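You operate a simulated robot arm through the tools that you are given. There is no shell and no other tool.

You run a simulated robot arm. Do the job below in one go: nothing can be reset, and whatever is moved stays where it is left.

Task
Clamp the block with the blue end in the flat vice, brush the spatter off, then loosen the vice.
Fine: the wire brush with the teal back goes back to its spot; the block stays on the vice's bed; leave the stop and the other blocks. Set down upright: wire brush with the teal back. What is to be rubbed or washed off counts as gone when no trace of it is left.
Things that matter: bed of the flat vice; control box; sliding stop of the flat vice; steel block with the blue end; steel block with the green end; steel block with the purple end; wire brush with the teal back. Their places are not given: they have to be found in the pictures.

Only the result counts: the job must be done as asked and must still hold three seconds after the hand-in. Knocking over, shifting, dropping, spilling or breaking anything else fails it.

Robot
A 7-joint arm with a two-finger parallel gripper, fixed in place. Base frame: the origin is at the foot of the arm, x ahead of it, y to its left, z up; the work surface is at about z = 0. Units: mm, degrees, N and s.
With the tool pointing down near the work surface it reaches from about 260 to 680 mm from the base axis. Its first joint turns from -166.0 to 166.0 degrees. Payload 2.5 kg.
The TCP is the grasp point between the finger pads, 30 mm short of the fingertips. In the tool frame z runs along the fingers and y along their closing line. Largest opening 94 mm; finger width 28, thickness 10; the body of the gripper, 50 by 96 mm, starts 55 mm behind the TCP.
Orientation is that of the tool frame in the base frame, as a unit quaternion [x, y, z, w]. With the fingers straight down and closing along the base's y, the tool's x points along the base's -x, its y along +y and its z along -z.

Tools
- The arm moves only by the tool step_arm. Its arguments are lists of equal length, an entry for each row: "slide": the shift along the base's x, y, z in mm, a list of three; "turn": the turn, a rotation vector about the base's x, y, z in degrees, a list of three; "fingers": the opening, from 0 (shut) to 1 (fully open). In form: {"slide": [[x, y, z], ...], "turn": [[wx, wy, wz], ...], "fingers": [fingers, ...]}. A call has 1 to 20 rows; each row is the pose to reach, as a shift and turn from the pose commanded when the call began. Each row takes 0.2 s and may step no farther than 50 mm and 8.6 degrees from the row before; otherwise, or with a gripper value out of range, the whole call is refused. A pose out of reach is approached as far as the arm can. The call stops where the force on the tool passes 90 N (or 10 N more than at its start, if that is more) or the arm is blocked; 0.2 s more then pass. Each finger travels about 72 mm/s and halts on what it meets, pressing with about 40 N; the grip force reading is that of the motor and also rises with nothing between the fingers. The clock runs only during rows and for 0.2 s after the last one: add rows that repeat a pose to give the fingers time. It gives the time, the measured TCP pose, the force on the tool (base axes), the opening and the grip force at its end, in the units of the frame above (readings bear some noise), with the torque about the TCP (base axes, N m) and any sound that the robot's microphone picked up, and new pictures: "pictures" is both (left out), scene, wrist or none.
- Cameras (640 x 400 px; columns grow to the right, rows downward): "scene" is fixed at [50.6, -500.2, 616.6]; the picture's right is [0.79, -0.61, 0.00], its down [-0.28, -0.37, -0.89] and it looks along [0.54, 0.70, -0.46] (base axes); focal length 322 px, centre (320, 200). "wrist" rides on the gripper at [76, 14, -103] in the tool frame; the picture's right is [-0.18, 0.98, 0.00], its down [-0.75, -0.14, -0.64] and it looks along [-0.63, -0.12, 0.77] (tool axes); focal length 243 px, centre (320, 200).
- locate(camera, pixels): there is no depth. For up to 12 entries [column, row, z] of the newest picture of that camera ("zoom" is the newest enlarged one), the place [x, y] in the base frame at which the ray of that pixel passes the height z, good to about 2 mm. No time passes.
- zoom(camera, box): a new picture of the part [left, top, right, bottom] of that camera's present view, enlarged. No time passes.
- hand_in(): hands the job in; it is judged then, once.

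Open the gripper and draw the arm clear of the work before you hand the job in, unless the task says otherwise.

The tools are called after "Call:" as a command line: name --argument value ..., lists and objects as JSON in quotes. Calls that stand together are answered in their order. step_arm: Moves the arm, as the interface text tells. Its arguments: {"type":"object","properties":{"slide":{"type":"array","items":{"type":"array","items":{"type":"number"}}},"turn":{"type":"array","items":{"type":"array","items":{"type":"number"}}},"fingers":{"type":"array","items":{"type":"number"}},"pictures":{"type":"string","enum":["both","scene","wrist","none"]}},"required":["slide","turn","fingers"]} The other tools are called the same way: locate (camera, pixels) gives the place at which the rays of pixels pass given heights; zoom (camera, box) takes an enlarged picture of a part of a camera's view; hand_in () hands the job in.

At the start:

```text
time_s: 0.0
eef_pos: [400.9, -71.8, 300.4]
orientation: [0.0, 1.0, 0.0, -0.001]
ft_force: [-0.8, 0.2, 0.5]
wrist_torque: [0.0, -0.02, -0.01]
grip_width: 93.9
grasp_force: 0.0
```

scene: 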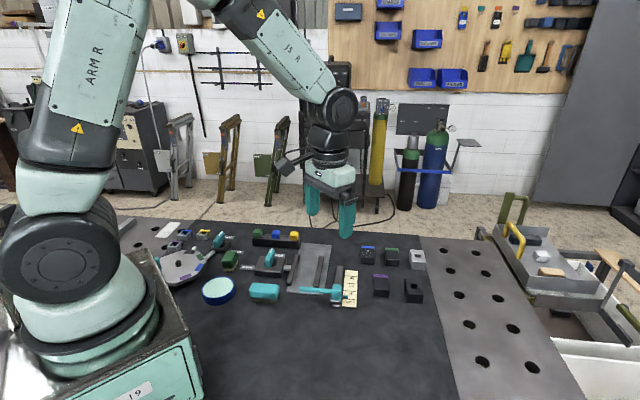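
wrist: 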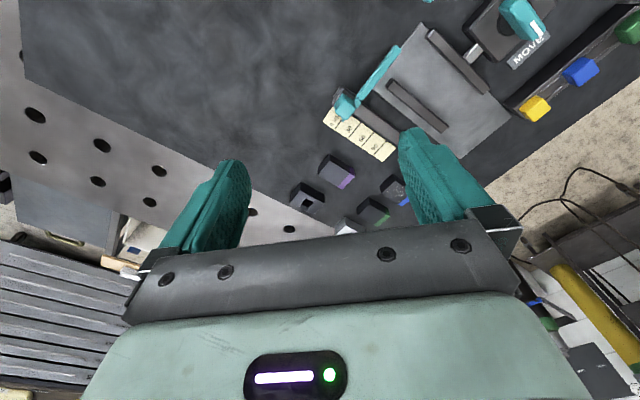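

The pictures show a plate with two bars near scene (315,265), some blocks near (365-415,255-290) and coloured buttons near (275,238). I zoom in on these areas to identify everything.

Call:
zoom --camera "scene" --box '[240, 220, 440, 320]'

Call:
zoom --camera "scene" --box '[140, 215, 300, 315]'

Call:
zoom --camera "wrist" --box '[280, 0, 640, 240]'

```text
3.20 times, centred on (340, 270) of scene
```

zoom: 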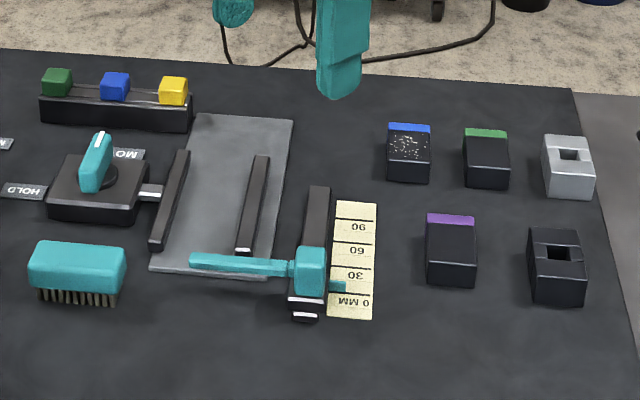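

```text
4.00 times, centred on (220, 265) of scene
```

zoom: 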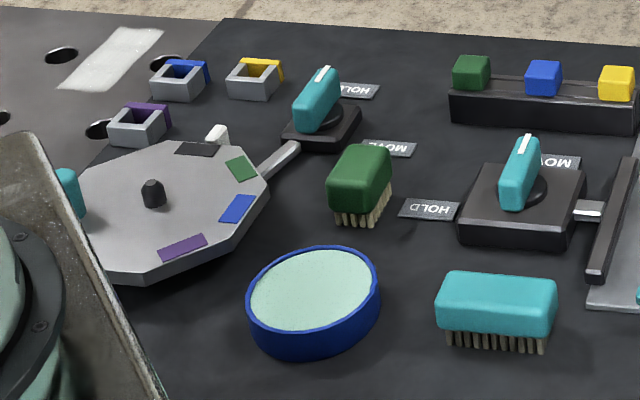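

```text
1.67 times, centred on (460, 120) of wrist
```

zoom: 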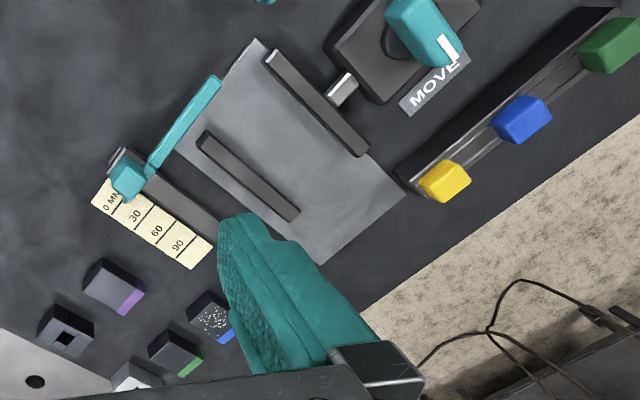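

I take a closer look at the vice and blocks from the scene camera so that I can measure positions.

Call:
zoom --camera "scene" --box '[245, 225, 345, 310]'

Call:
zoom --camera "scene" --box '[330, 230, 440, 310]'

Call:
zoom --camera "scene" --box '[240, 207.5, 440, 332.5]'

```text
4.71 times, centred on (295, 268) of scene
```

zoom: 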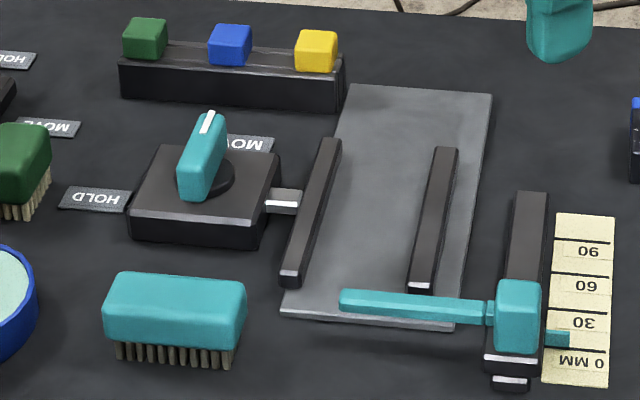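

```text
5.00 times, centred on (385, 270) of scene
```

zoom: 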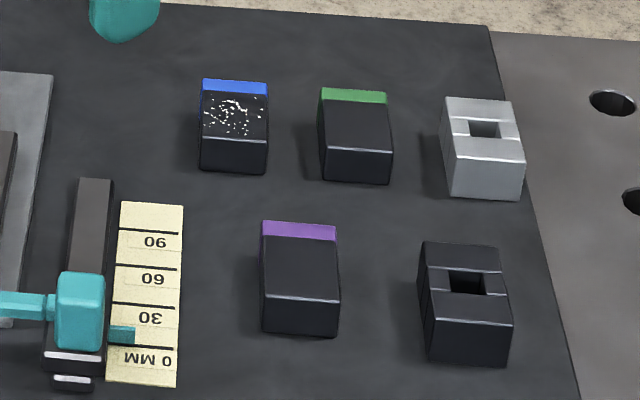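

```text
3.20 times, centred on (340, 270) of scene
```

zoom: 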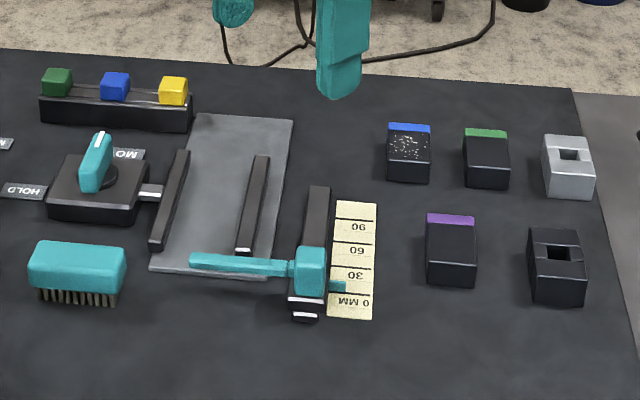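

Now I measure the main features at plausible heights: the bed, jaws, knob, brush, blocks and stop.

Call:
locate --camera "zoom" --pixels '[[388, 133, 30], [431, 133, 30], [430, 163, 30], [388, 163, 30], [430, 182, 0], [388, 180, 0], [195, 114, 6], [292, 120, 6], [264, 279, 6], [150, 269, 6]]'

Call:
locate --camera "zoom" --pixels '[[189, 151, 20], [160, 240, 20], [267, 156, 20], [245, 246, 20], [97, 135, 60], [95, 185, 40], [50, 190, 25], [140, 195, 25], [150, 160, 25], [66, 155, 25]]'

Call:
locate --camera "zoom" --pixels '[[35, 243, 40], [125, 248, 40], [119, 289, 20], [30, 286, 20], [40, 300, 0], [115, 305, 0], [190, 258, 25], [290, 267, 25], [310, 250, 35], [345, 287, 5]]'

```text
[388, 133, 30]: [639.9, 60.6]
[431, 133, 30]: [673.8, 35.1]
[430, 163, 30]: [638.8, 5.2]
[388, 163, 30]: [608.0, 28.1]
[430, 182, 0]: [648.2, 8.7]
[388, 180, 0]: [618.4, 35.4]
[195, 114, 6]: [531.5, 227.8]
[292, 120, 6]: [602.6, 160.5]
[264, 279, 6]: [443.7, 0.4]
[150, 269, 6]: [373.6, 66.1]
```

```text
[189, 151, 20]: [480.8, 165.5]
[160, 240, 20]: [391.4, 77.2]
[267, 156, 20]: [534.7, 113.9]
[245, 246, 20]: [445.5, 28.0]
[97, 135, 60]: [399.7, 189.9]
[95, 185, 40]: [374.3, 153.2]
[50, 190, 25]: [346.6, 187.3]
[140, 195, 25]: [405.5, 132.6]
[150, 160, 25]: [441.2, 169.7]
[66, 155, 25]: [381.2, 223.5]
```

```text
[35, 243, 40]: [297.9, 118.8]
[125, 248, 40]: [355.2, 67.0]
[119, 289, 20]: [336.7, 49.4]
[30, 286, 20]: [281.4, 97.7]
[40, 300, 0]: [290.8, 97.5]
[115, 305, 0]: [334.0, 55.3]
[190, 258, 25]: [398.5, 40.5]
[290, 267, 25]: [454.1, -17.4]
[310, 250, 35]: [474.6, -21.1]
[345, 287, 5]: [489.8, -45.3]
```

Heights are still uncertain, so I move the wrist camera over the vice for a second viewpoint.

Call:
step_arm --slide '[[-20, 40, 0], [-40, 85, 0], [-60, 130, 0], [-80, 175, 0], [-80, 175, 0]]' --turn '[[0, 0, 0], [0, 0, 0], [0, 0, 0], [0, 0, 0], [0, 0, 0]]' --fingers '[1, 1, 1, 1, 1]'

```text
time_s: 1.2
eef_pos: [320.9, 103.9, 302.0]
orientation: [0.0, 1.0, 0.0, 0.001]
ft_force: [0.0, -0.2, 0.3]
wrist_torque: [0.01, 0.02, -0.01]
grip_width: 93.9
grasp_force: 0.1
```

scene: 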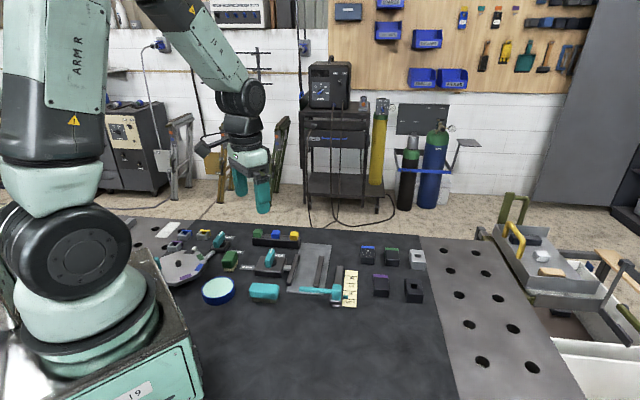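
wrist: 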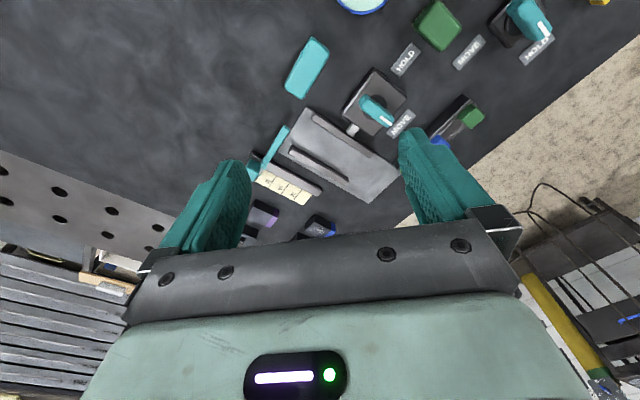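

The vice is visible at wrist (340,150) and the knob box at (375,100). I zoom in there.

Call:
zoom --camera "wrist" --box '[240, 0, 480, 150]'

Call:
zoom --camera "wrist" --box '[230, 90, 422, 250]'

Call:
zoom --camera "wrist" --box '[230, 30, 440, 240]'

```text
2.67 times, centred on (360, 75) of wrist
```

zoom: 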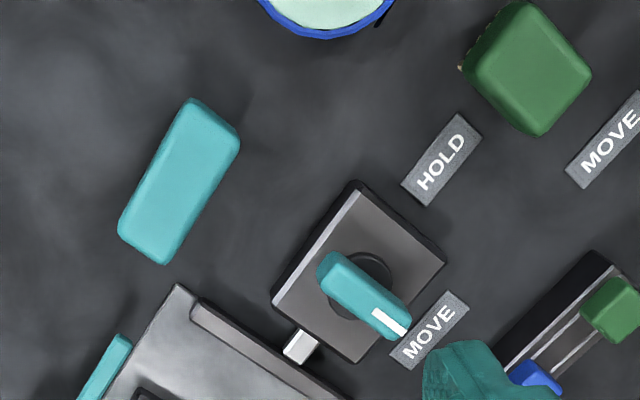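

```text
2.50 times, centred on (326, 170) of wrist
```

zoom: 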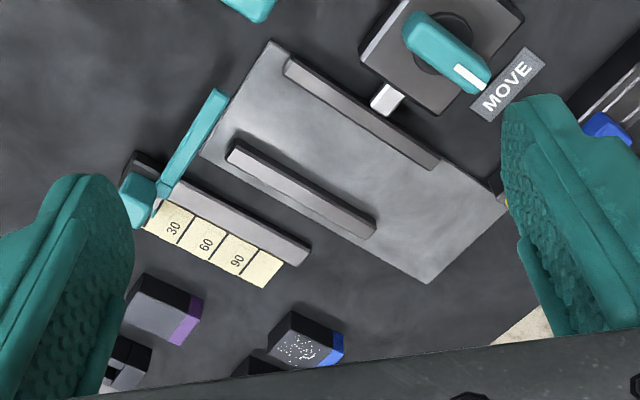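

```text
1.90 times, centred on (335, 135) of wrist
```

zoom: 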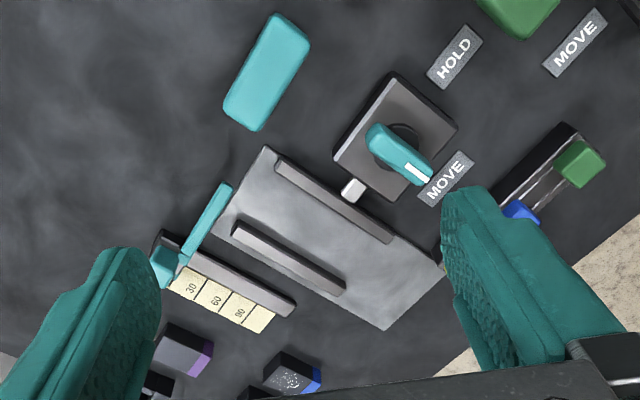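

The knob points at MOVE; HOLD is the other label. I want a clear view of the button box, so I shift the camera toward +y.

Call:
step_arm --slide '[[0, 45, 0], [0, 90, 0], [0, 135, 0], [0, 135, 0]]' --turn '[[0, 0, 0], [0, 0, 0], [0, 0, 0], [0, 0, 0]]' --fingers '[1, 1, 1, 1]'

Call:
zoom --camera "wrist" --box '[230, 20, 430, 160]'

Call:
zoom --camera "scene" --box '[240, 220, 310, 265]'

```text
time_s: 2.2
eef_pos: [319.9, 239.6, 302.9]
orientation: [0.0, 1.0, -0.001, 0.0]
ft_force: [0.3, -1.0, -0.3]
wrist_torque: [0.0, -0.02, 0.03]
grip_width: 93.8
grasp_force: 0.1
```

scene: 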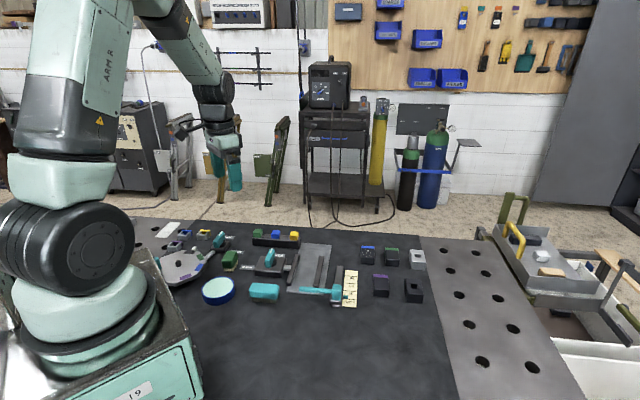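
wrist: 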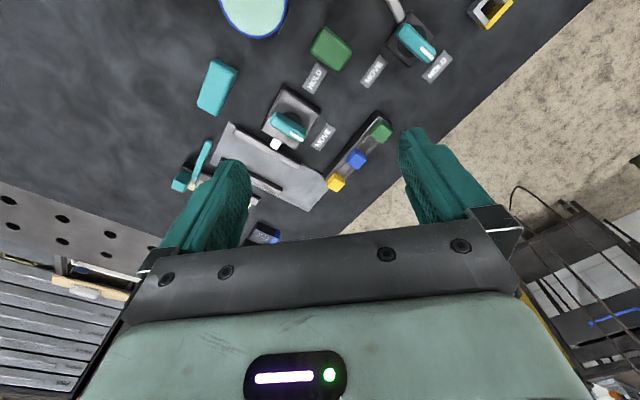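

```text
2.86 times, centred on (330, 90) of wrist
```

zoom: 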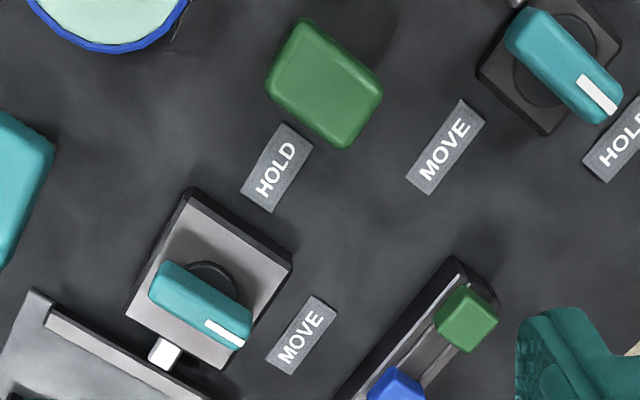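

```text
8.89 times, centred on (275, 242) of scene
```

zoom: 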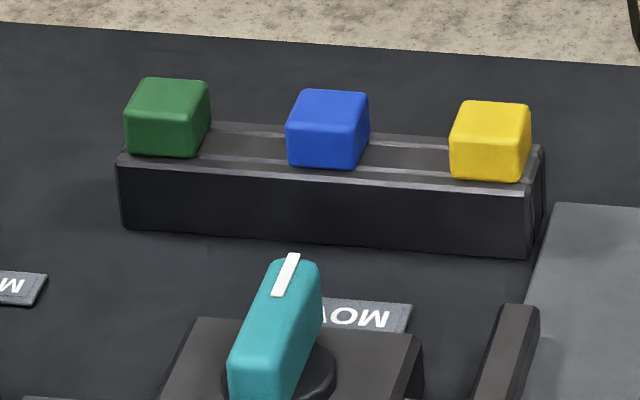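

The buttons box sits beside the bed, and the knob box, which is linked by a rod to the moving jaw, is the clamp control. I move closer over the vice and blocks to triangulate dimensions.

Call:
step_arm --slide '[[22, -40, -10], [45, -80, -20], [67, -120, -30], [90, -160, -40], [110, -190, -50], [110, -190, -50]]' --turn '[[0, 0, 0], [0, 0, 0], [0, 0, 0], [0, 0, 0], [0, 0, 0], [0, 0, 0]]' --fingers '[1, 1, 1, 1, 1, 1]'

Call:
zoom --camera "wrist" --box '[230, 0, 430, 125]'

Call:
zoom --camera "wrist" --box '[230, 110, 430, 235]'

```text
time_s: 3.6
eef_pos: [430.3, 50.7, 252.3]
orientation: [0.0, 1.0, -0.001, -0.001]
ft_force: [0.0, 0.2, 0.8]
wrist_torque: [0.01, 0.0, 0.02]
grip_width: 94.1
grasp_force: 0.0
```

scene: 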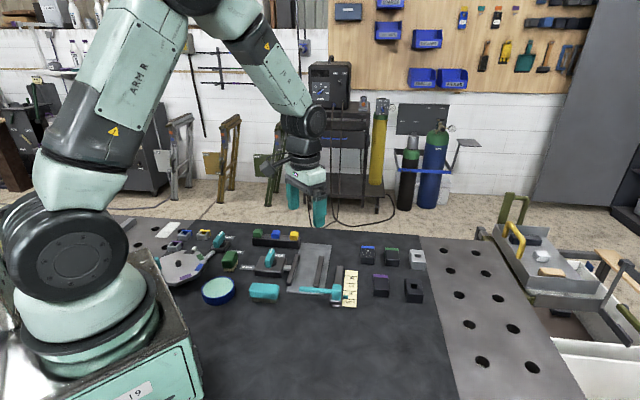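
wrist: 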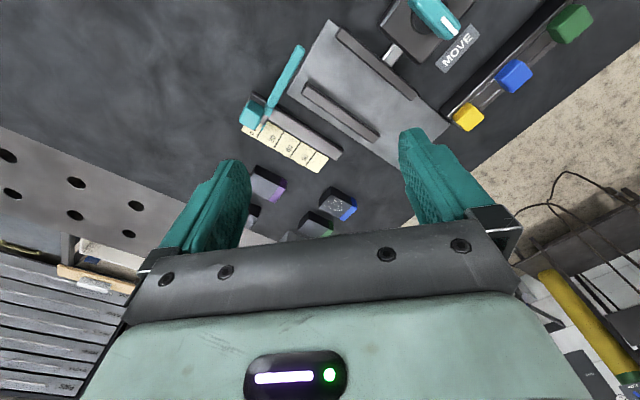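

```text
3.20 times, centred on (330, 62) of wrist
```

zoom: 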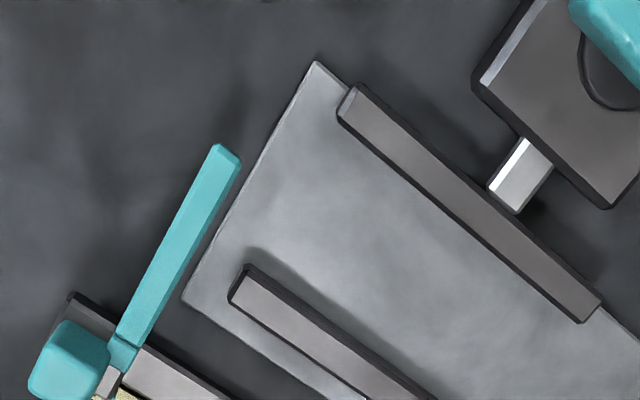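

```text
3.20 times, centred on (330, 172) of wrist
```

zoom: 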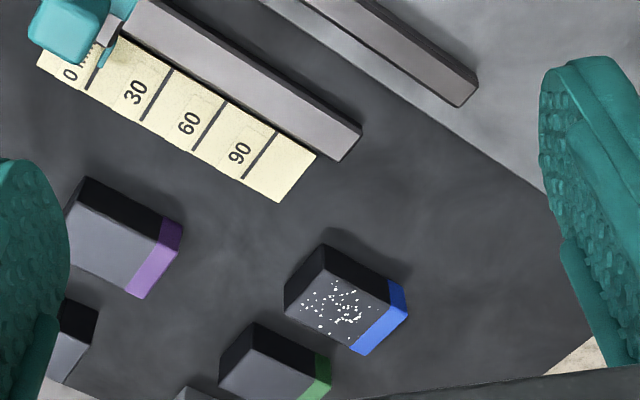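

I zoom further on the blue-end block for corner pixels.

Call:
zoom --camera "wrist" --box '[310, 180, 366, 225]'

Call:
zoom --camera "scene" --box '[355, 240, 405, 270]'

```text
8.89 times, centred on (338, 202) of wrist
```

zoom: 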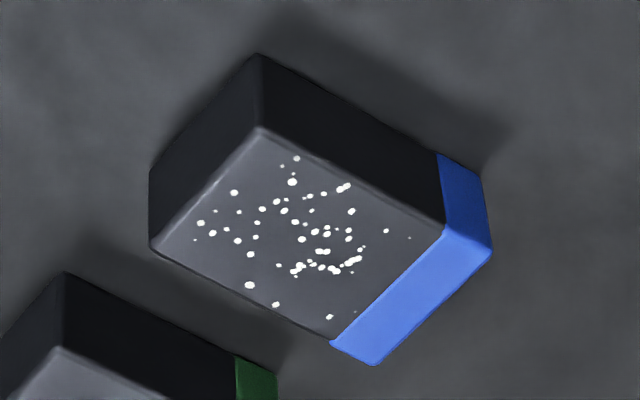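

```text
12.80 times, centred on (380, 255) of scene
```

zoom: 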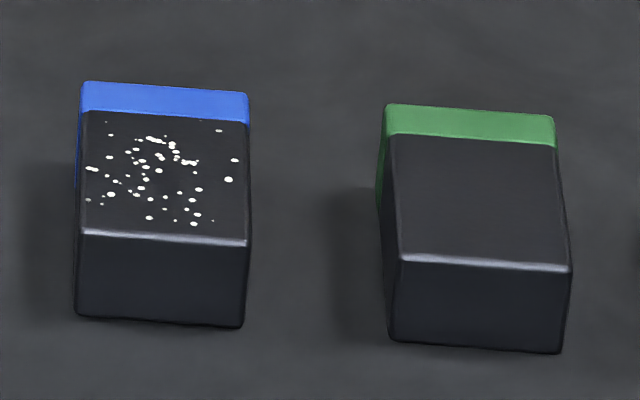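

I locate matching block corners in both cameras at several heights.

Call:
locate --camera "zoom" --pixels '[[80, 232, 20], [80, 232, 30], [246, 243, 20], [246, 243, 30], [246, 93, 20], [246, 93, 30], [84, 83, 20], [84, 83, 30], [75, 316, 0], [242, 326, 0]]'

Call:
locate --camera "wrist" --pixels '[[331.0, 194.6, 20], [331.0, 194.6, 30], [318.9, 207.9, 20], [318.9, 207.9, 30], [344.5, 221.1, 20], [344.5, 221.1, 30], [357.2, 208.1, 20], [357.2, 208.1, 30], [331.0, 186.2, 0], [318.9, 199.1, 0], [356, 199.7, 0]]'

```text
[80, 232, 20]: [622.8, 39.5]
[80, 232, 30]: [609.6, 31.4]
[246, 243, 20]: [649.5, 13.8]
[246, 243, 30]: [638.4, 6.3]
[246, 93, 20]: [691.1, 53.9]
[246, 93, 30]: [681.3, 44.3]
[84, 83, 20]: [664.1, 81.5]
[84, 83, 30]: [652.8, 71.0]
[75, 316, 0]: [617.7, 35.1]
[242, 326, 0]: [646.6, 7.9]
```

```text
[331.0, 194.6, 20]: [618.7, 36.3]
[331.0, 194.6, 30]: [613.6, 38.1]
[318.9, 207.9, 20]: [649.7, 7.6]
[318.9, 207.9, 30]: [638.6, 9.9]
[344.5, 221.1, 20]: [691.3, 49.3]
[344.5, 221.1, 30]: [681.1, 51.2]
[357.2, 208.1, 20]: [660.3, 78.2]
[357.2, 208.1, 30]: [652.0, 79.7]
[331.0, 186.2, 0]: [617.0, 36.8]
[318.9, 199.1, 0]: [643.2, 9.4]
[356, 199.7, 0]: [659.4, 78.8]
```

The block is about 60×40×25 mm, lying at 45° with its centre near (652,43). Next I measure the jaws, bed and stop in both views.

Call:
zoom --camera "scene" --box '[270, 235, 350, 310]'

Call:
zoom --camera "wrist" --box '[230, 0, 460, 190]'

```text
5.33 times, centred on (310, 272) of scene
```

zoom: 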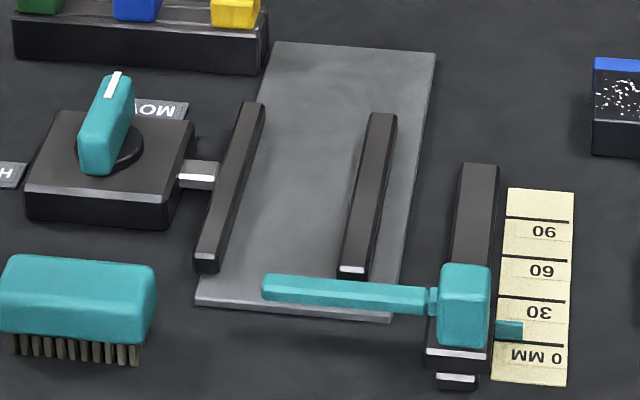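

```text
2.11 times, centred on (345, 95) of wrist
```

zoom: 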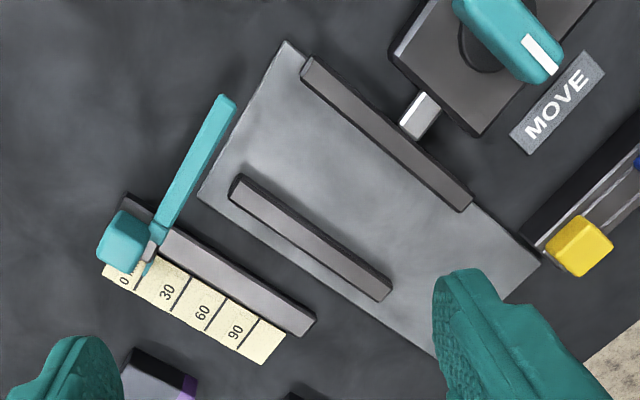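

I locate jaw and bed corner candidates in both views at two heights.

Call:
locate --camera "zoom" --pixels '[[312, 57, 20], [312, 57, 30], [302, 80, 20], [472, 193, 20], [472, 193, 30], [462, 211, 20], [241, 176, 20], [241, 176, 30], [391, 285, 20], [391, 285, 30], [230, 195, 20], [379, 301, 20]]'

Call:
locate --camera "scene" --pixels '[[295.6, 254.1, 20], [295.6, 254.1, 30], [299.7, 254.3, 20], [286.9, 283.0, 20], [291.1, 283.4, 20], [291.1, 283.4, 30], [319.6, 256.2, 20], [319.6, 256.2, 30], [324.4, 256.6, 20], [314.1, 284.7, 20], [314.1, 284.7, 30], [318.6, 285.2, 20]]'

Call:
locate --camera "zoom" --pixels '[[285, 42, 0], [285, 42, 6], [198, 195, 0], [198, 195, 6], [540, 265, 0], [540, 265, 6]]'

Call:
locate --camera "scene" --pixels '[[301.6, 242.9, 0], [301.6, 242.9, 6], [341.6, 244.8, 0], [341.6, 244.8, 6], [333.1, 295.4, 0], [333.1, 295.4, 6], [296.6, 291.8, 0], [296.6, 291.8, 6]]'

```text
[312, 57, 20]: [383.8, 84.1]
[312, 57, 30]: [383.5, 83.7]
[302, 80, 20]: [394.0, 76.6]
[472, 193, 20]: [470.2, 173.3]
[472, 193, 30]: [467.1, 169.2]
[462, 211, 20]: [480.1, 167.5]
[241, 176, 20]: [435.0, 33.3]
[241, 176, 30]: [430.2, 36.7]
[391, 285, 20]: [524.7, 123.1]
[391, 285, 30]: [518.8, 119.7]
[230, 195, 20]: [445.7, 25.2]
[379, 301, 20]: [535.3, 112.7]
```

```text
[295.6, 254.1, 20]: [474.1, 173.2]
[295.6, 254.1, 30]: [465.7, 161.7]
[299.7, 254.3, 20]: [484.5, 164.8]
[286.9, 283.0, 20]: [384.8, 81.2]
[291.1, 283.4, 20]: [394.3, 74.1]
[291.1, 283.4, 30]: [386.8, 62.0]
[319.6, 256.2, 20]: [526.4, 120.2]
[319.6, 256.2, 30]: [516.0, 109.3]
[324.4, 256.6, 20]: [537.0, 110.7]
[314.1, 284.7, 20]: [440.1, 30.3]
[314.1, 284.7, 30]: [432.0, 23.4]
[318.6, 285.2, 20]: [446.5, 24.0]
```

```text
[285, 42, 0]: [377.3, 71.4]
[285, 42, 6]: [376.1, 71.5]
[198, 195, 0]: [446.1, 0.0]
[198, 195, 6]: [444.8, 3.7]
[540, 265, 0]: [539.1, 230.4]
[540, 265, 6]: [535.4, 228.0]
```

```text
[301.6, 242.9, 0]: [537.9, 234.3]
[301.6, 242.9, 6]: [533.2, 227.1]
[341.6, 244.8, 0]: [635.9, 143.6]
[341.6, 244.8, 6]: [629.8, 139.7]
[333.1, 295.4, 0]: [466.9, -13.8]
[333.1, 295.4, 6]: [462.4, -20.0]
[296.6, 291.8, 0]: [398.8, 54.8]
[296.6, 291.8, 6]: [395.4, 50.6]
```

Jaw top is ~20 mm, the jaw gap ~61 mm, the bed top ~5 mm, and jaw direction ~45°. I go above the blue-end block with the gripper yawed −45° (closing along its long axis) and check alignment.

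Call:
step_arm --slide '[[37, -1, 0], [74, -2, 0], [111, -4, -20], [148, -5, -45], [185, -6, -75], [222, -8, -102], [222, -8, -102]]' --turn '[[0, 0, -7.5], [0, 0, -15], [0, 0, -22.5], [0, 0, -30], [0, 0, -37.5], [0, 0, -45], [0, 0, -45]]' --fingers '[1, 1, 1, 1, 1, 1, 1]'

Call:
zoom --camera "wrist" --box '[160, 100, 480, 300]'

Call:
zoom --camera "scene" --box '[330, 180, 430, 300]'

```text
time_s: 5.2
eef_pos: [653.0, 42.9, 149.7]
orientation: [0.383, 0.924, -0.001, 0.0]
ft_force: [-0.6, -0.7, 0.1]
wrist_torque: [0.0, 0.02, 0.01]
grip_width: 93.9
grasp_force: 0.0
```

scene: 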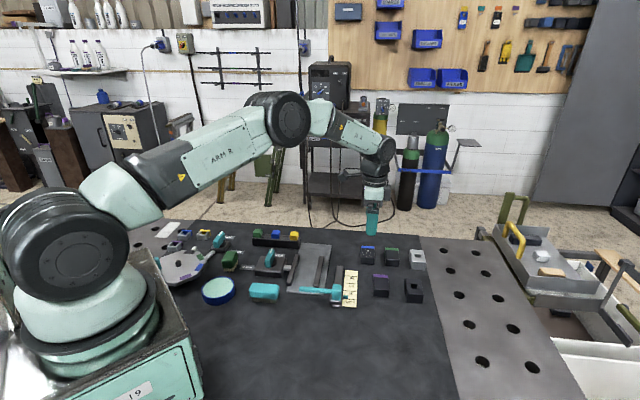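
wrist: 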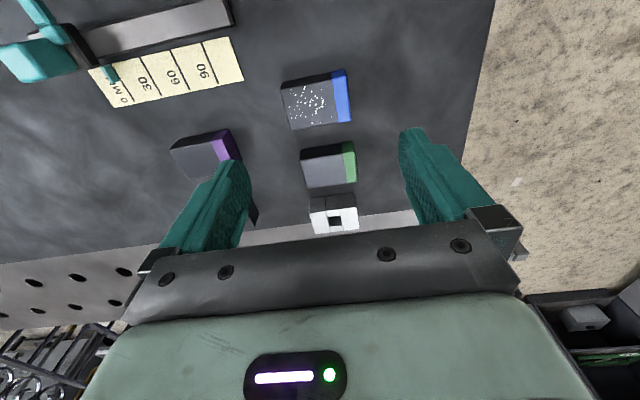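

```text
2.00 times, centred on (320, 200) of wrist
```

zoom: 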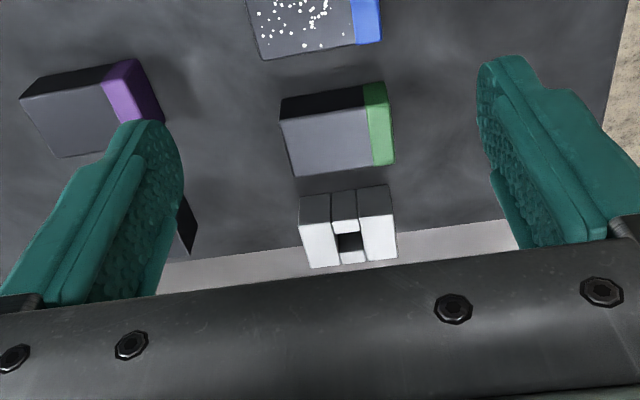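

```text
3.33 times, centred on (380, 240) of scene
```

zoom: 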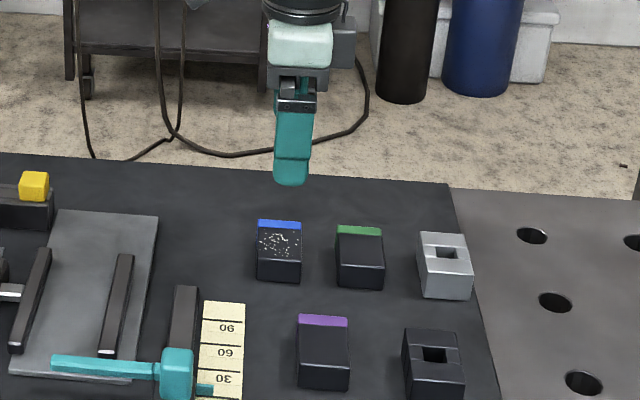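

Block is seen at wrist (317,100). I zoom on it and re-measure the top corners from here.

Call:
zoom --camera "wrist" --box '[260, 60, 372, 130]'

```text
5.71 times, centred on (316, 95) of wrist
```

zoom: 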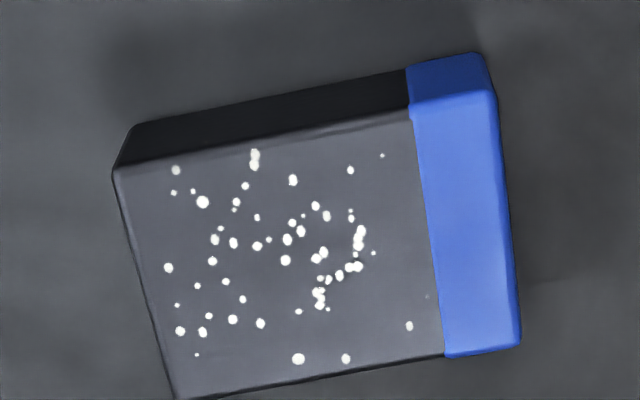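

I locate the four top corners at z=25.

Call:
locate --camera "zoom" --pixels '[[115, 175, 25], [493, 93, 25], [519, 348, 25], [180, 398, 25], [135, 125, 0], [480, 53, 0]]'

```text
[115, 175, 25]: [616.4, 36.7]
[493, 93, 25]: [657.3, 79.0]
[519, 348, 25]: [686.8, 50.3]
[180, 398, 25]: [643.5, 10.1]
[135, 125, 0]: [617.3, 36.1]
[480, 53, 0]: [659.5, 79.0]
```

Block centre is (651,44). I descend around it to TCP z≈34 with fingers open.

Call:
step_arm --slide '[[-2, 1.5, -35], [-2, 1.5, -70], [-2, 1.5, -95], [-2, 1.5, -108], [-2, 1.5, -115], [-2, 1.5, -115]]' --turn '[[0, 0, 0], [0, 0, 0], [0, 0, 0], [0, 0, 0], [0, 0, 0], [0, 0, 0]]' --fingers '[1, 1, 1, 1, 1, 1]'

Call:
zoom --camera "scene" --box '[330, 210, 430, 300]'

```text
time_s: 6.6
eef_pos: [651.3, 43.9, 33.5]
orientation: [0.383, 0.924, 0.0, 0.001]
ft_force: [0.4, 0.5, -0.1]
wrist_torque: [0.02, 0.02, 0.02]
grip_width: 94.2
grasp_force: 0.0
```

scene: 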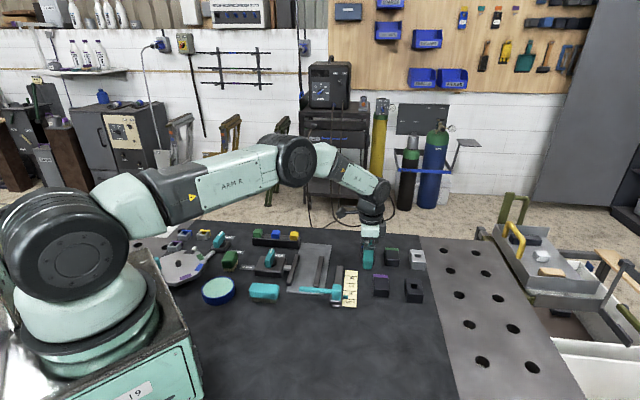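
wrist: 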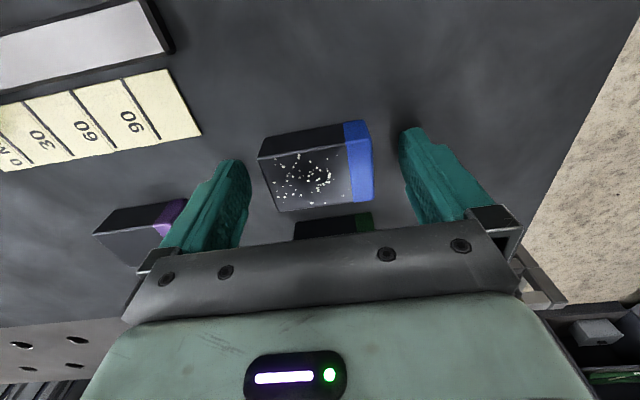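

```text
4.44 times, centred on (380, 255) of scene
```

zoom: 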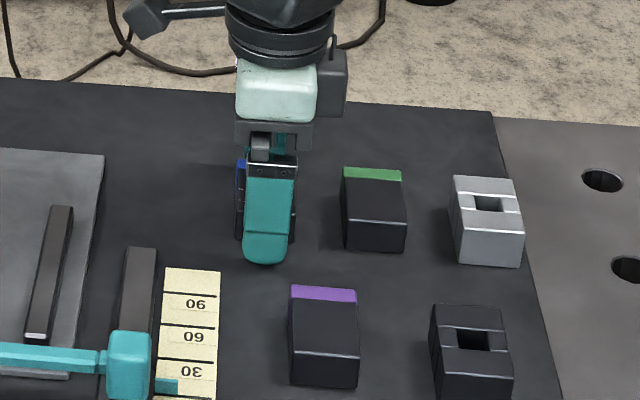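

The block sits between the fingers (wrist (315,165)). I close the gripper.

Call:
step_arm --slide '[[0, 0, 0], [0, 0, 0], [0, 0, 0], [0, 0, 0]]' --turn '[[0, 0, 0], [0, 0, 0], [0, 0, 0], [0, 0, 0]]' --fingers '[0.55, 0.5, 0.5, 0.5]'

```text
time_s: 7.6
eef_pos: [651.3, 43.3, 34.0]
orientation: [0.383, 0.924, 0.001, 0.0]
ft_force: [-1.0, -0.8, 0.0]
wrist_torque: [-0.08, 0.13, 0.07]
grip_width: 59.5
grasp_force: 40.0
```

scene: 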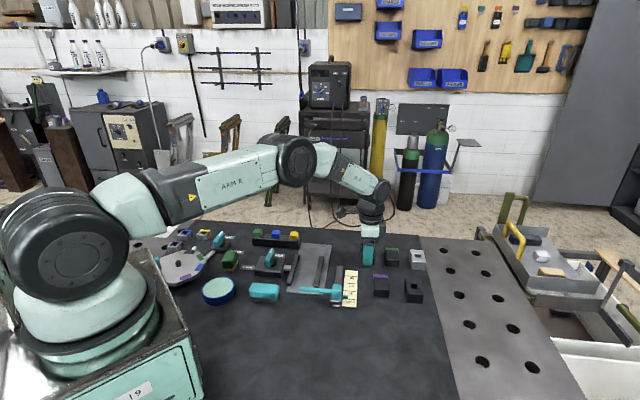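
wrist: 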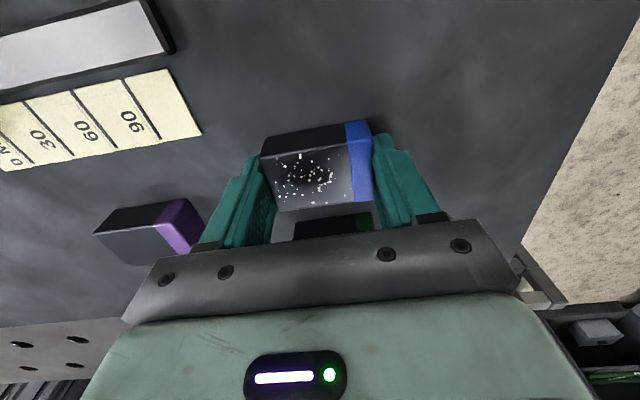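

Block gripped (59.5 mm, 40 N). I lift and carry it above the jaw gap, target (465,93), then check alignment.

Call:
step_arm --slide '[[0, 0, 30], [0, 0, 70], [0, 0, 110], [-40, 11, 110], [-80, 22, 110], [-120, 33, 110], [-155, 42, 110], [-186, 49.5, 110], [-186, 49.5, 110]]' --turn '[[0, 0, 0], [0, 0, 0], [0, 0, 0], [0, 0, 0], [0, 0, 0], [0, 0, 0], [0, 0, 0], [0, 0, 0], [0, 0, 0]]' --fingers '[0.5, 0.5, 0.5, 0.5, 0.5, 0.5, 0.5, 0.5, 0.5]'

Call:
zoom --camera "wrist" --box '[160, 0, 480, 230]'

Call:
zoom --camera "scene" --box '[240, 190, 360, 310]'

```text
time_s: 9.6
eef_pos: [465.0, 95.5, 143.5]
orientation: [0.382, 0.924, 0.001, 0.0]
ft_force: [-0.1, 0.3, -4.6]
wrist_torque: [-0.01, 0.0, 0.01]
grip_width: 59.6
grasp_force: 40.5
```

scene: 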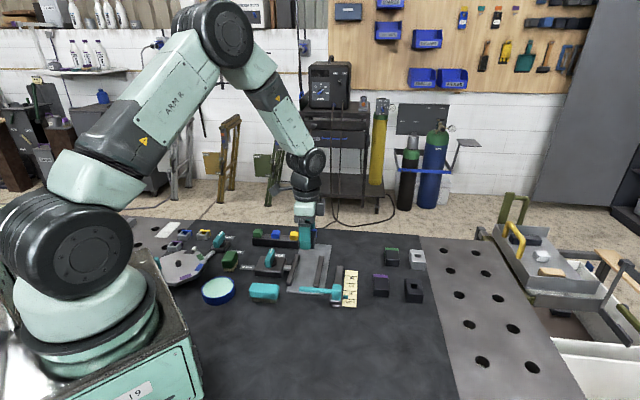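
wrist: 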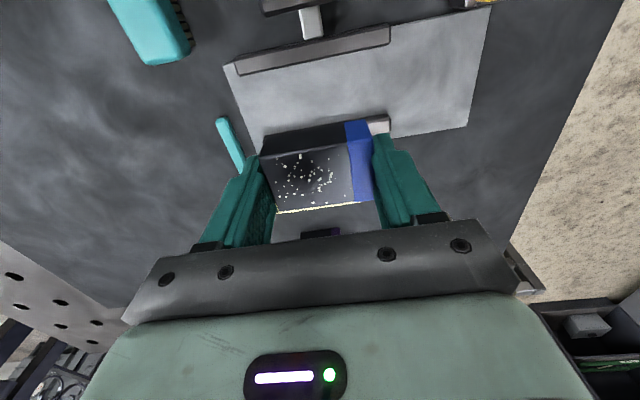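

```text
1.74 times, centred on (320, 115) of wrist
```

zoom: 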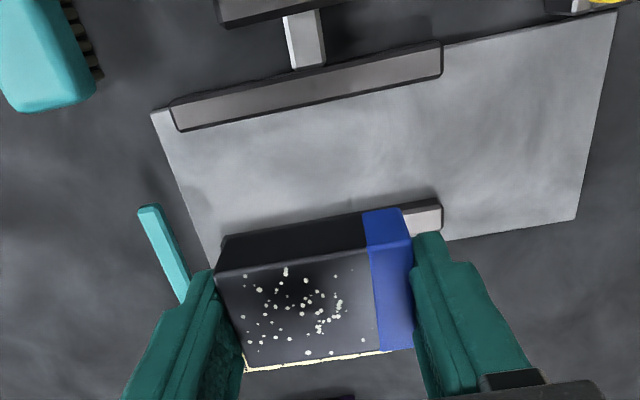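

```text
3.33 times, centred on (300, 250) of scene
```

zoom: 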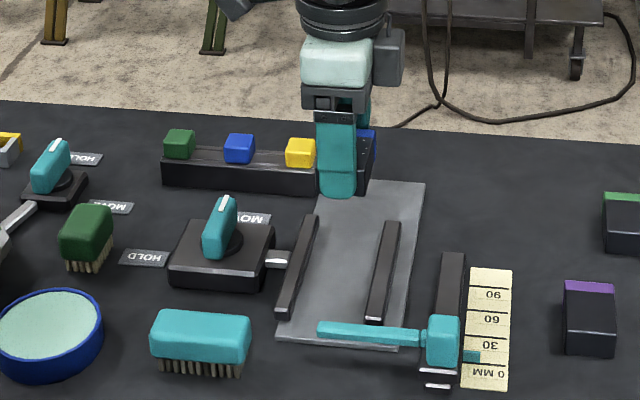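

I re-measure the jaw edges from this pose to refine the target.

Call:
locate --camera "wrist" --pixels '[[240.6, 75.3, 20], [390.7, 44.3, 20], [389.0, 117.9, 20], [389.6, 132.3, 20], [240.6, 75.3, 24], [389.0, 117.9, 24]]'

```text
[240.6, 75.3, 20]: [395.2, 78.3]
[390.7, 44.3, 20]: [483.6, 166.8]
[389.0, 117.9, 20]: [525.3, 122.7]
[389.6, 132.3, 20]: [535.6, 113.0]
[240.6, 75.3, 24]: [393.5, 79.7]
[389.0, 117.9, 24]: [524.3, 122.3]
```

Gap and target confirmed (F inner v≈285.5, block v-range 242–282). I lower toward the bed, stopping at block-bottom height ≈8 mm.

Call:
step_arm --slide '[[0, 0, -40], [0, 0, -75], [0, 0, -92], [0, 0, -100], [0, 0, -101]]' --turn '[[0, 0, 0], [0, 0, 0], [0, 0, 0], [0, 0, 0], [0, 0, 0]]' --fingers '[0.5, 0.5, 0.5, 0.5, 0.5]'

Call:
zoom --camera "wrist" --box '[160, 0, 480, 230]'

Call:
zoom --camera "scene" --box '[270, 220, 350, 300]'

```text
time_s: 10.6
eef_pos: [467.7, 90.9, 50.9]
orientation: [0.383, 0.924, 0.0, -0.001]
ft_force: [-8.3, -1.7, 14.7]
wrist_torque: [0.06, -0.36, 0.0]
grip_width: 59.4
grasp_force: 39.9
stopped in row 5: the force on the tool passed its limit at 104 N (the readings are from after the stop); the commanded pose is now the measured one
```

scene: 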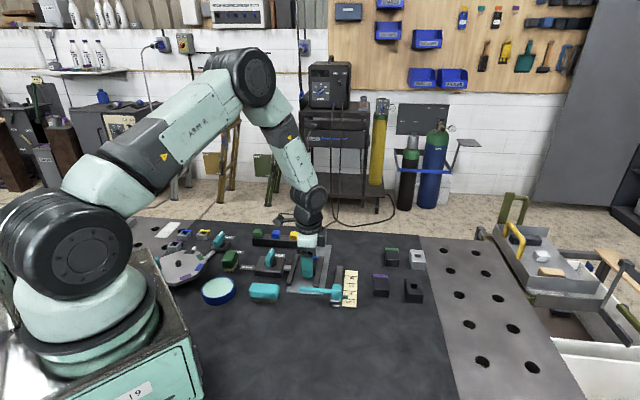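
wrist: 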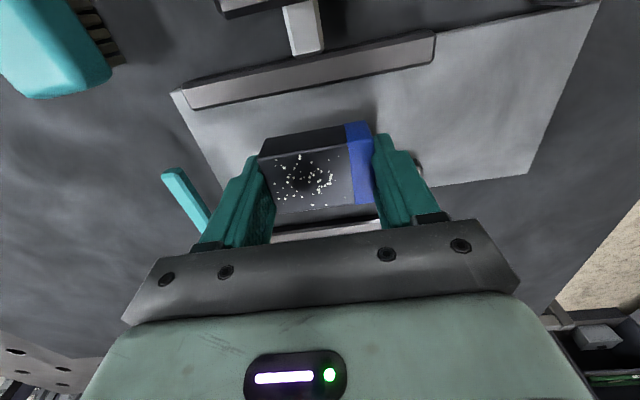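

```text
1.74 times, centred on (320, 115) of wrist
```

zoom: 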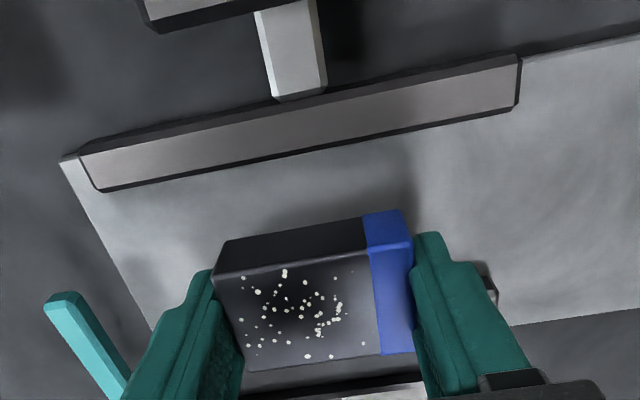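

```text
5.00 times, centred on (310, 260) of scene
```

zoom: 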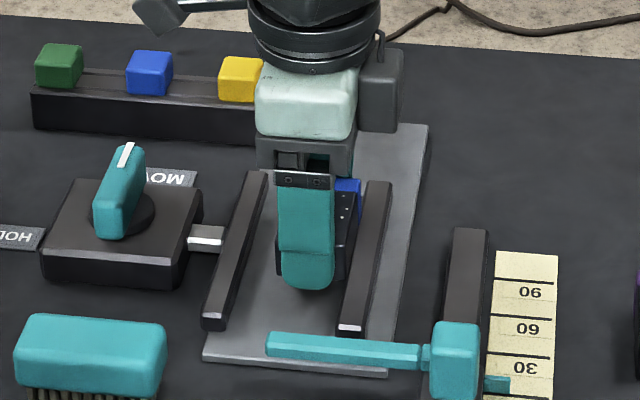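

The descent stopped by contact at TCP z≈51, and the block appears to touch the fixed jaw (scene zoom (345,275)). I zoom in to see exactly where it touches.

Call:
zoom --camera "scene" --box '[295, 245, 335, 290]'

Call:
zoom --camera "wrist" --box '[250, 120, 450, 245]'

```text
8.89 times, centred on (315, 268) of scene
```

zoom: 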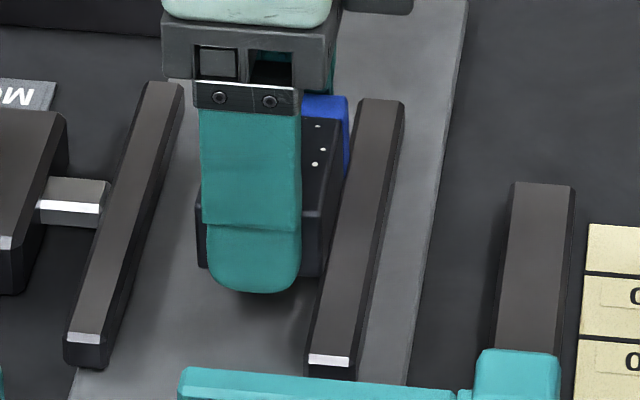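

```text
3.20 times, centred on (350, 182) of wrist
```

zoom: 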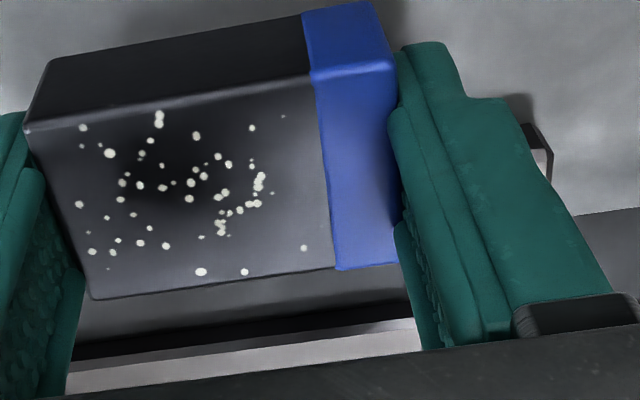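

Contact seems to be with the fixed jaw's edge. I lift 25 mm to free it and read the pose again.

Call:
step_arm --slide '[[0, 0, 12], [0, 0, 25], [0, 0, 25]]' --turn '[[0, 0, 0], [0, 0, 0], [0, 0, 0]]' --fingers '[0.5, 0.5, 0.5]'

Call:
zoom --camera "scene" --box '[285, 230, 335, 290]'

Call:
zoom --camera "wrist" --box '[200, 0, 456, 160]'

```text
time_s: 11.4
eef_pos: [467.9, 90.2, 75.7]
orientation: [0.383, 0.924, 0.0, 0.0]
ft_force: [-0.4, 0.2, -4.5]
wrist_torque: [-0.03, 0.0, 0.0]
grip_width: 59.7
grasp_force: 39.8
```

scene: 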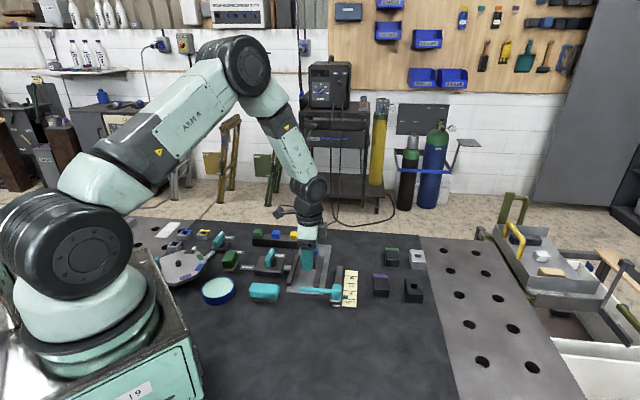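
wrist: 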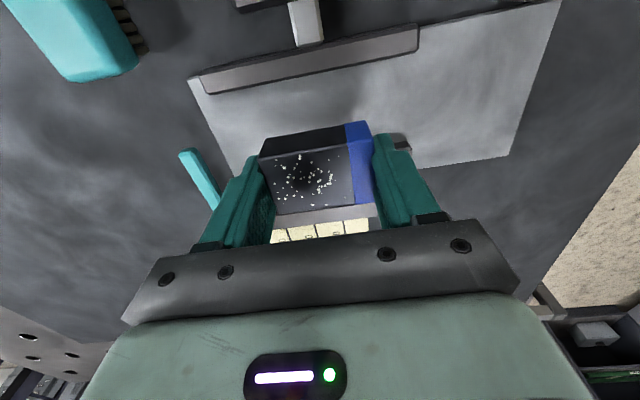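

```text
6.67 times, centred on (310, 260) of scene
```

zoom: 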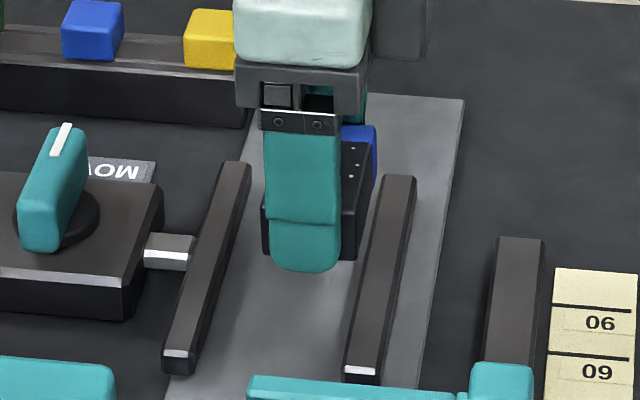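

```text
2.50 times, centred on (328, 80) of wrist
```

zoom: 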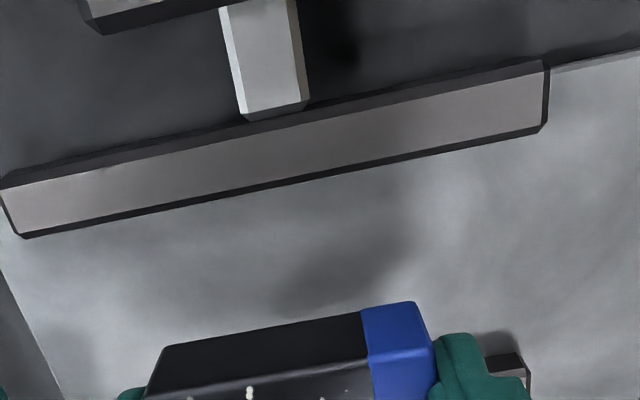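

Now free, TCP reads (467.9,90.2). I check the block's true position from the scene picture, using its bottom near corners at zoom (262,253) and (356,260).

Call:
zoom --camera "scene" --box '[290, 240, 334, 285]'

```text
8.89 times, centred on (312, 262) of scene
```

zoom: 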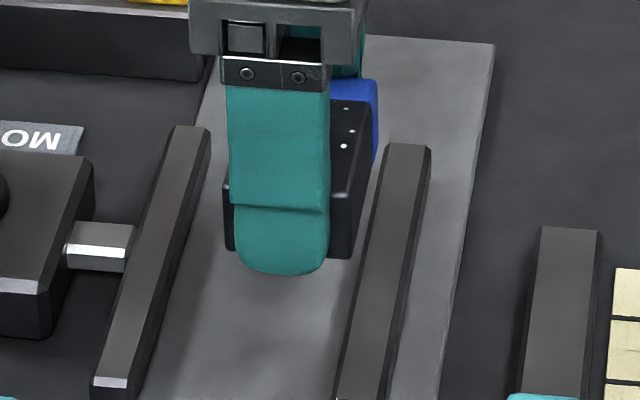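

Call:
locate --camera "zoom" --pixels '[[226, 248, 41.7], [350, 258, 41.7], [355, 195, 66.7], [229, 182, 66.7], [377, 82, 66.7], [374, 158, 41.7], [386, 143, 20], [334, 400, 20], [207, 130, 20], [131, 376, 20]]'

```text
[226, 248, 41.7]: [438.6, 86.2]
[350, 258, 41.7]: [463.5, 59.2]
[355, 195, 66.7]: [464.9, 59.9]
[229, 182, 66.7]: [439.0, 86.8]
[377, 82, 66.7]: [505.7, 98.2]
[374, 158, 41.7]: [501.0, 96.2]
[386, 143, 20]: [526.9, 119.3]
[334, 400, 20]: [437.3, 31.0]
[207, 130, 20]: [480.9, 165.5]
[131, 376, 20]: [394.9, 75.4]
```

The block's fixed-jaw side is at v≈286.5, right at the jaw edge (287), so it was landing on the jaw. I shift 7 mm away from the fixed jaw and descend slowly.

Call:
step_arm --slide '[[-2.5, 2.5, 0], [-5, 5, 0], [-5, 5, -10], [-5, 5, -18], [-5, 5, -20], [-5, 5, -20]]' --turn '[[0, 0, 0], [0, 0, 0], [0, 0, 0], [0, 0, 0], [0, 0, 0], [0, 0, 0]]' --fingers '[0.5, 0.5, 0.5, 0.5, 0.5, 0.5]'

Call:
zoom --camera "scene" --box '[290, 240, 334, 285]'

```text
time_s: 12.8
eef_pos: [461.1, 95.4, 54.2]
orientation: [0.382, 0.924, 0.0, 0.0]
ft_force: [1.0, -0.4, -5.1]
wrist_torque: [-0.01, 0.02, 0.02]
grip_width: 59.8
grasp_force: 40.3
```

scene: 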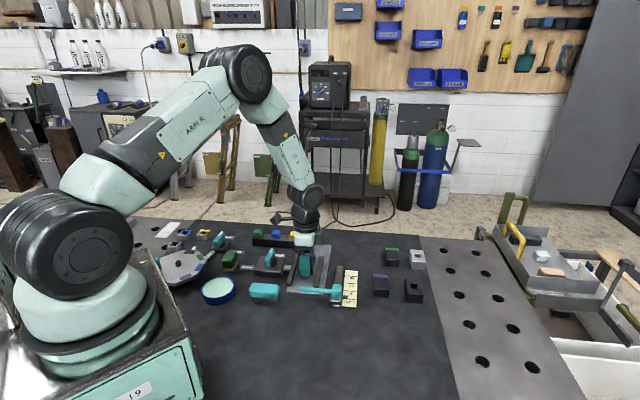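
wrist: 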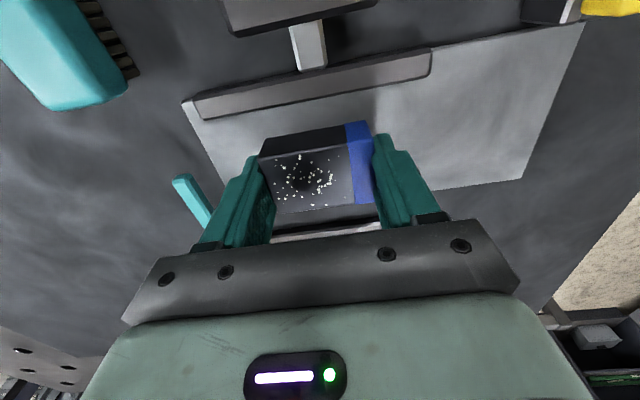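

```text
8.89 times, centred on (312, 262) of scene
```

zoom: 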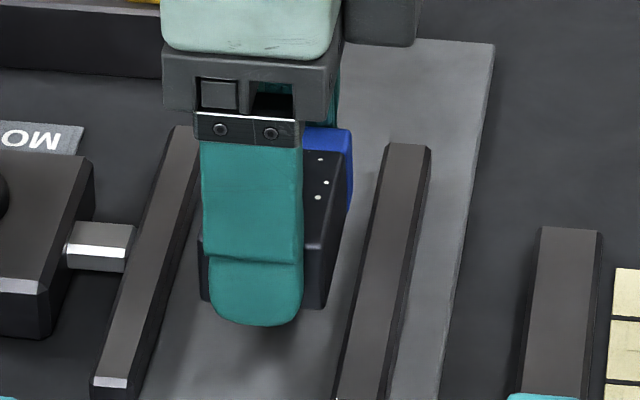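

The block is now well inside the gap. I descend gently to TCP ≈44.

Call:
step_arm --slide '[[0, 0, -3], [0, 0, -6], [0, 0, -8], [0, 0, -10], [0, 0, -10]]' --turn '[[0, 0, 0], [0, 0, 0], [0, 0, 0], [0, 0, 0], [0, 0, 0]]' --fingers '[0.5, 0.5, 0.5, 0.5, 0.5]' --pictures "none"

```text
time_s: 14.0
eef_pos: [463.6, 97.1, 43.8]
orientation: [0.383, 0.924, 0.001, 0.0]
ft_force: [0.7, 0.4, -5.5]
wrist_torque: [0.02, 0.04, -0.02]
grip_width: 59.8
grasp_force: 39.7
```

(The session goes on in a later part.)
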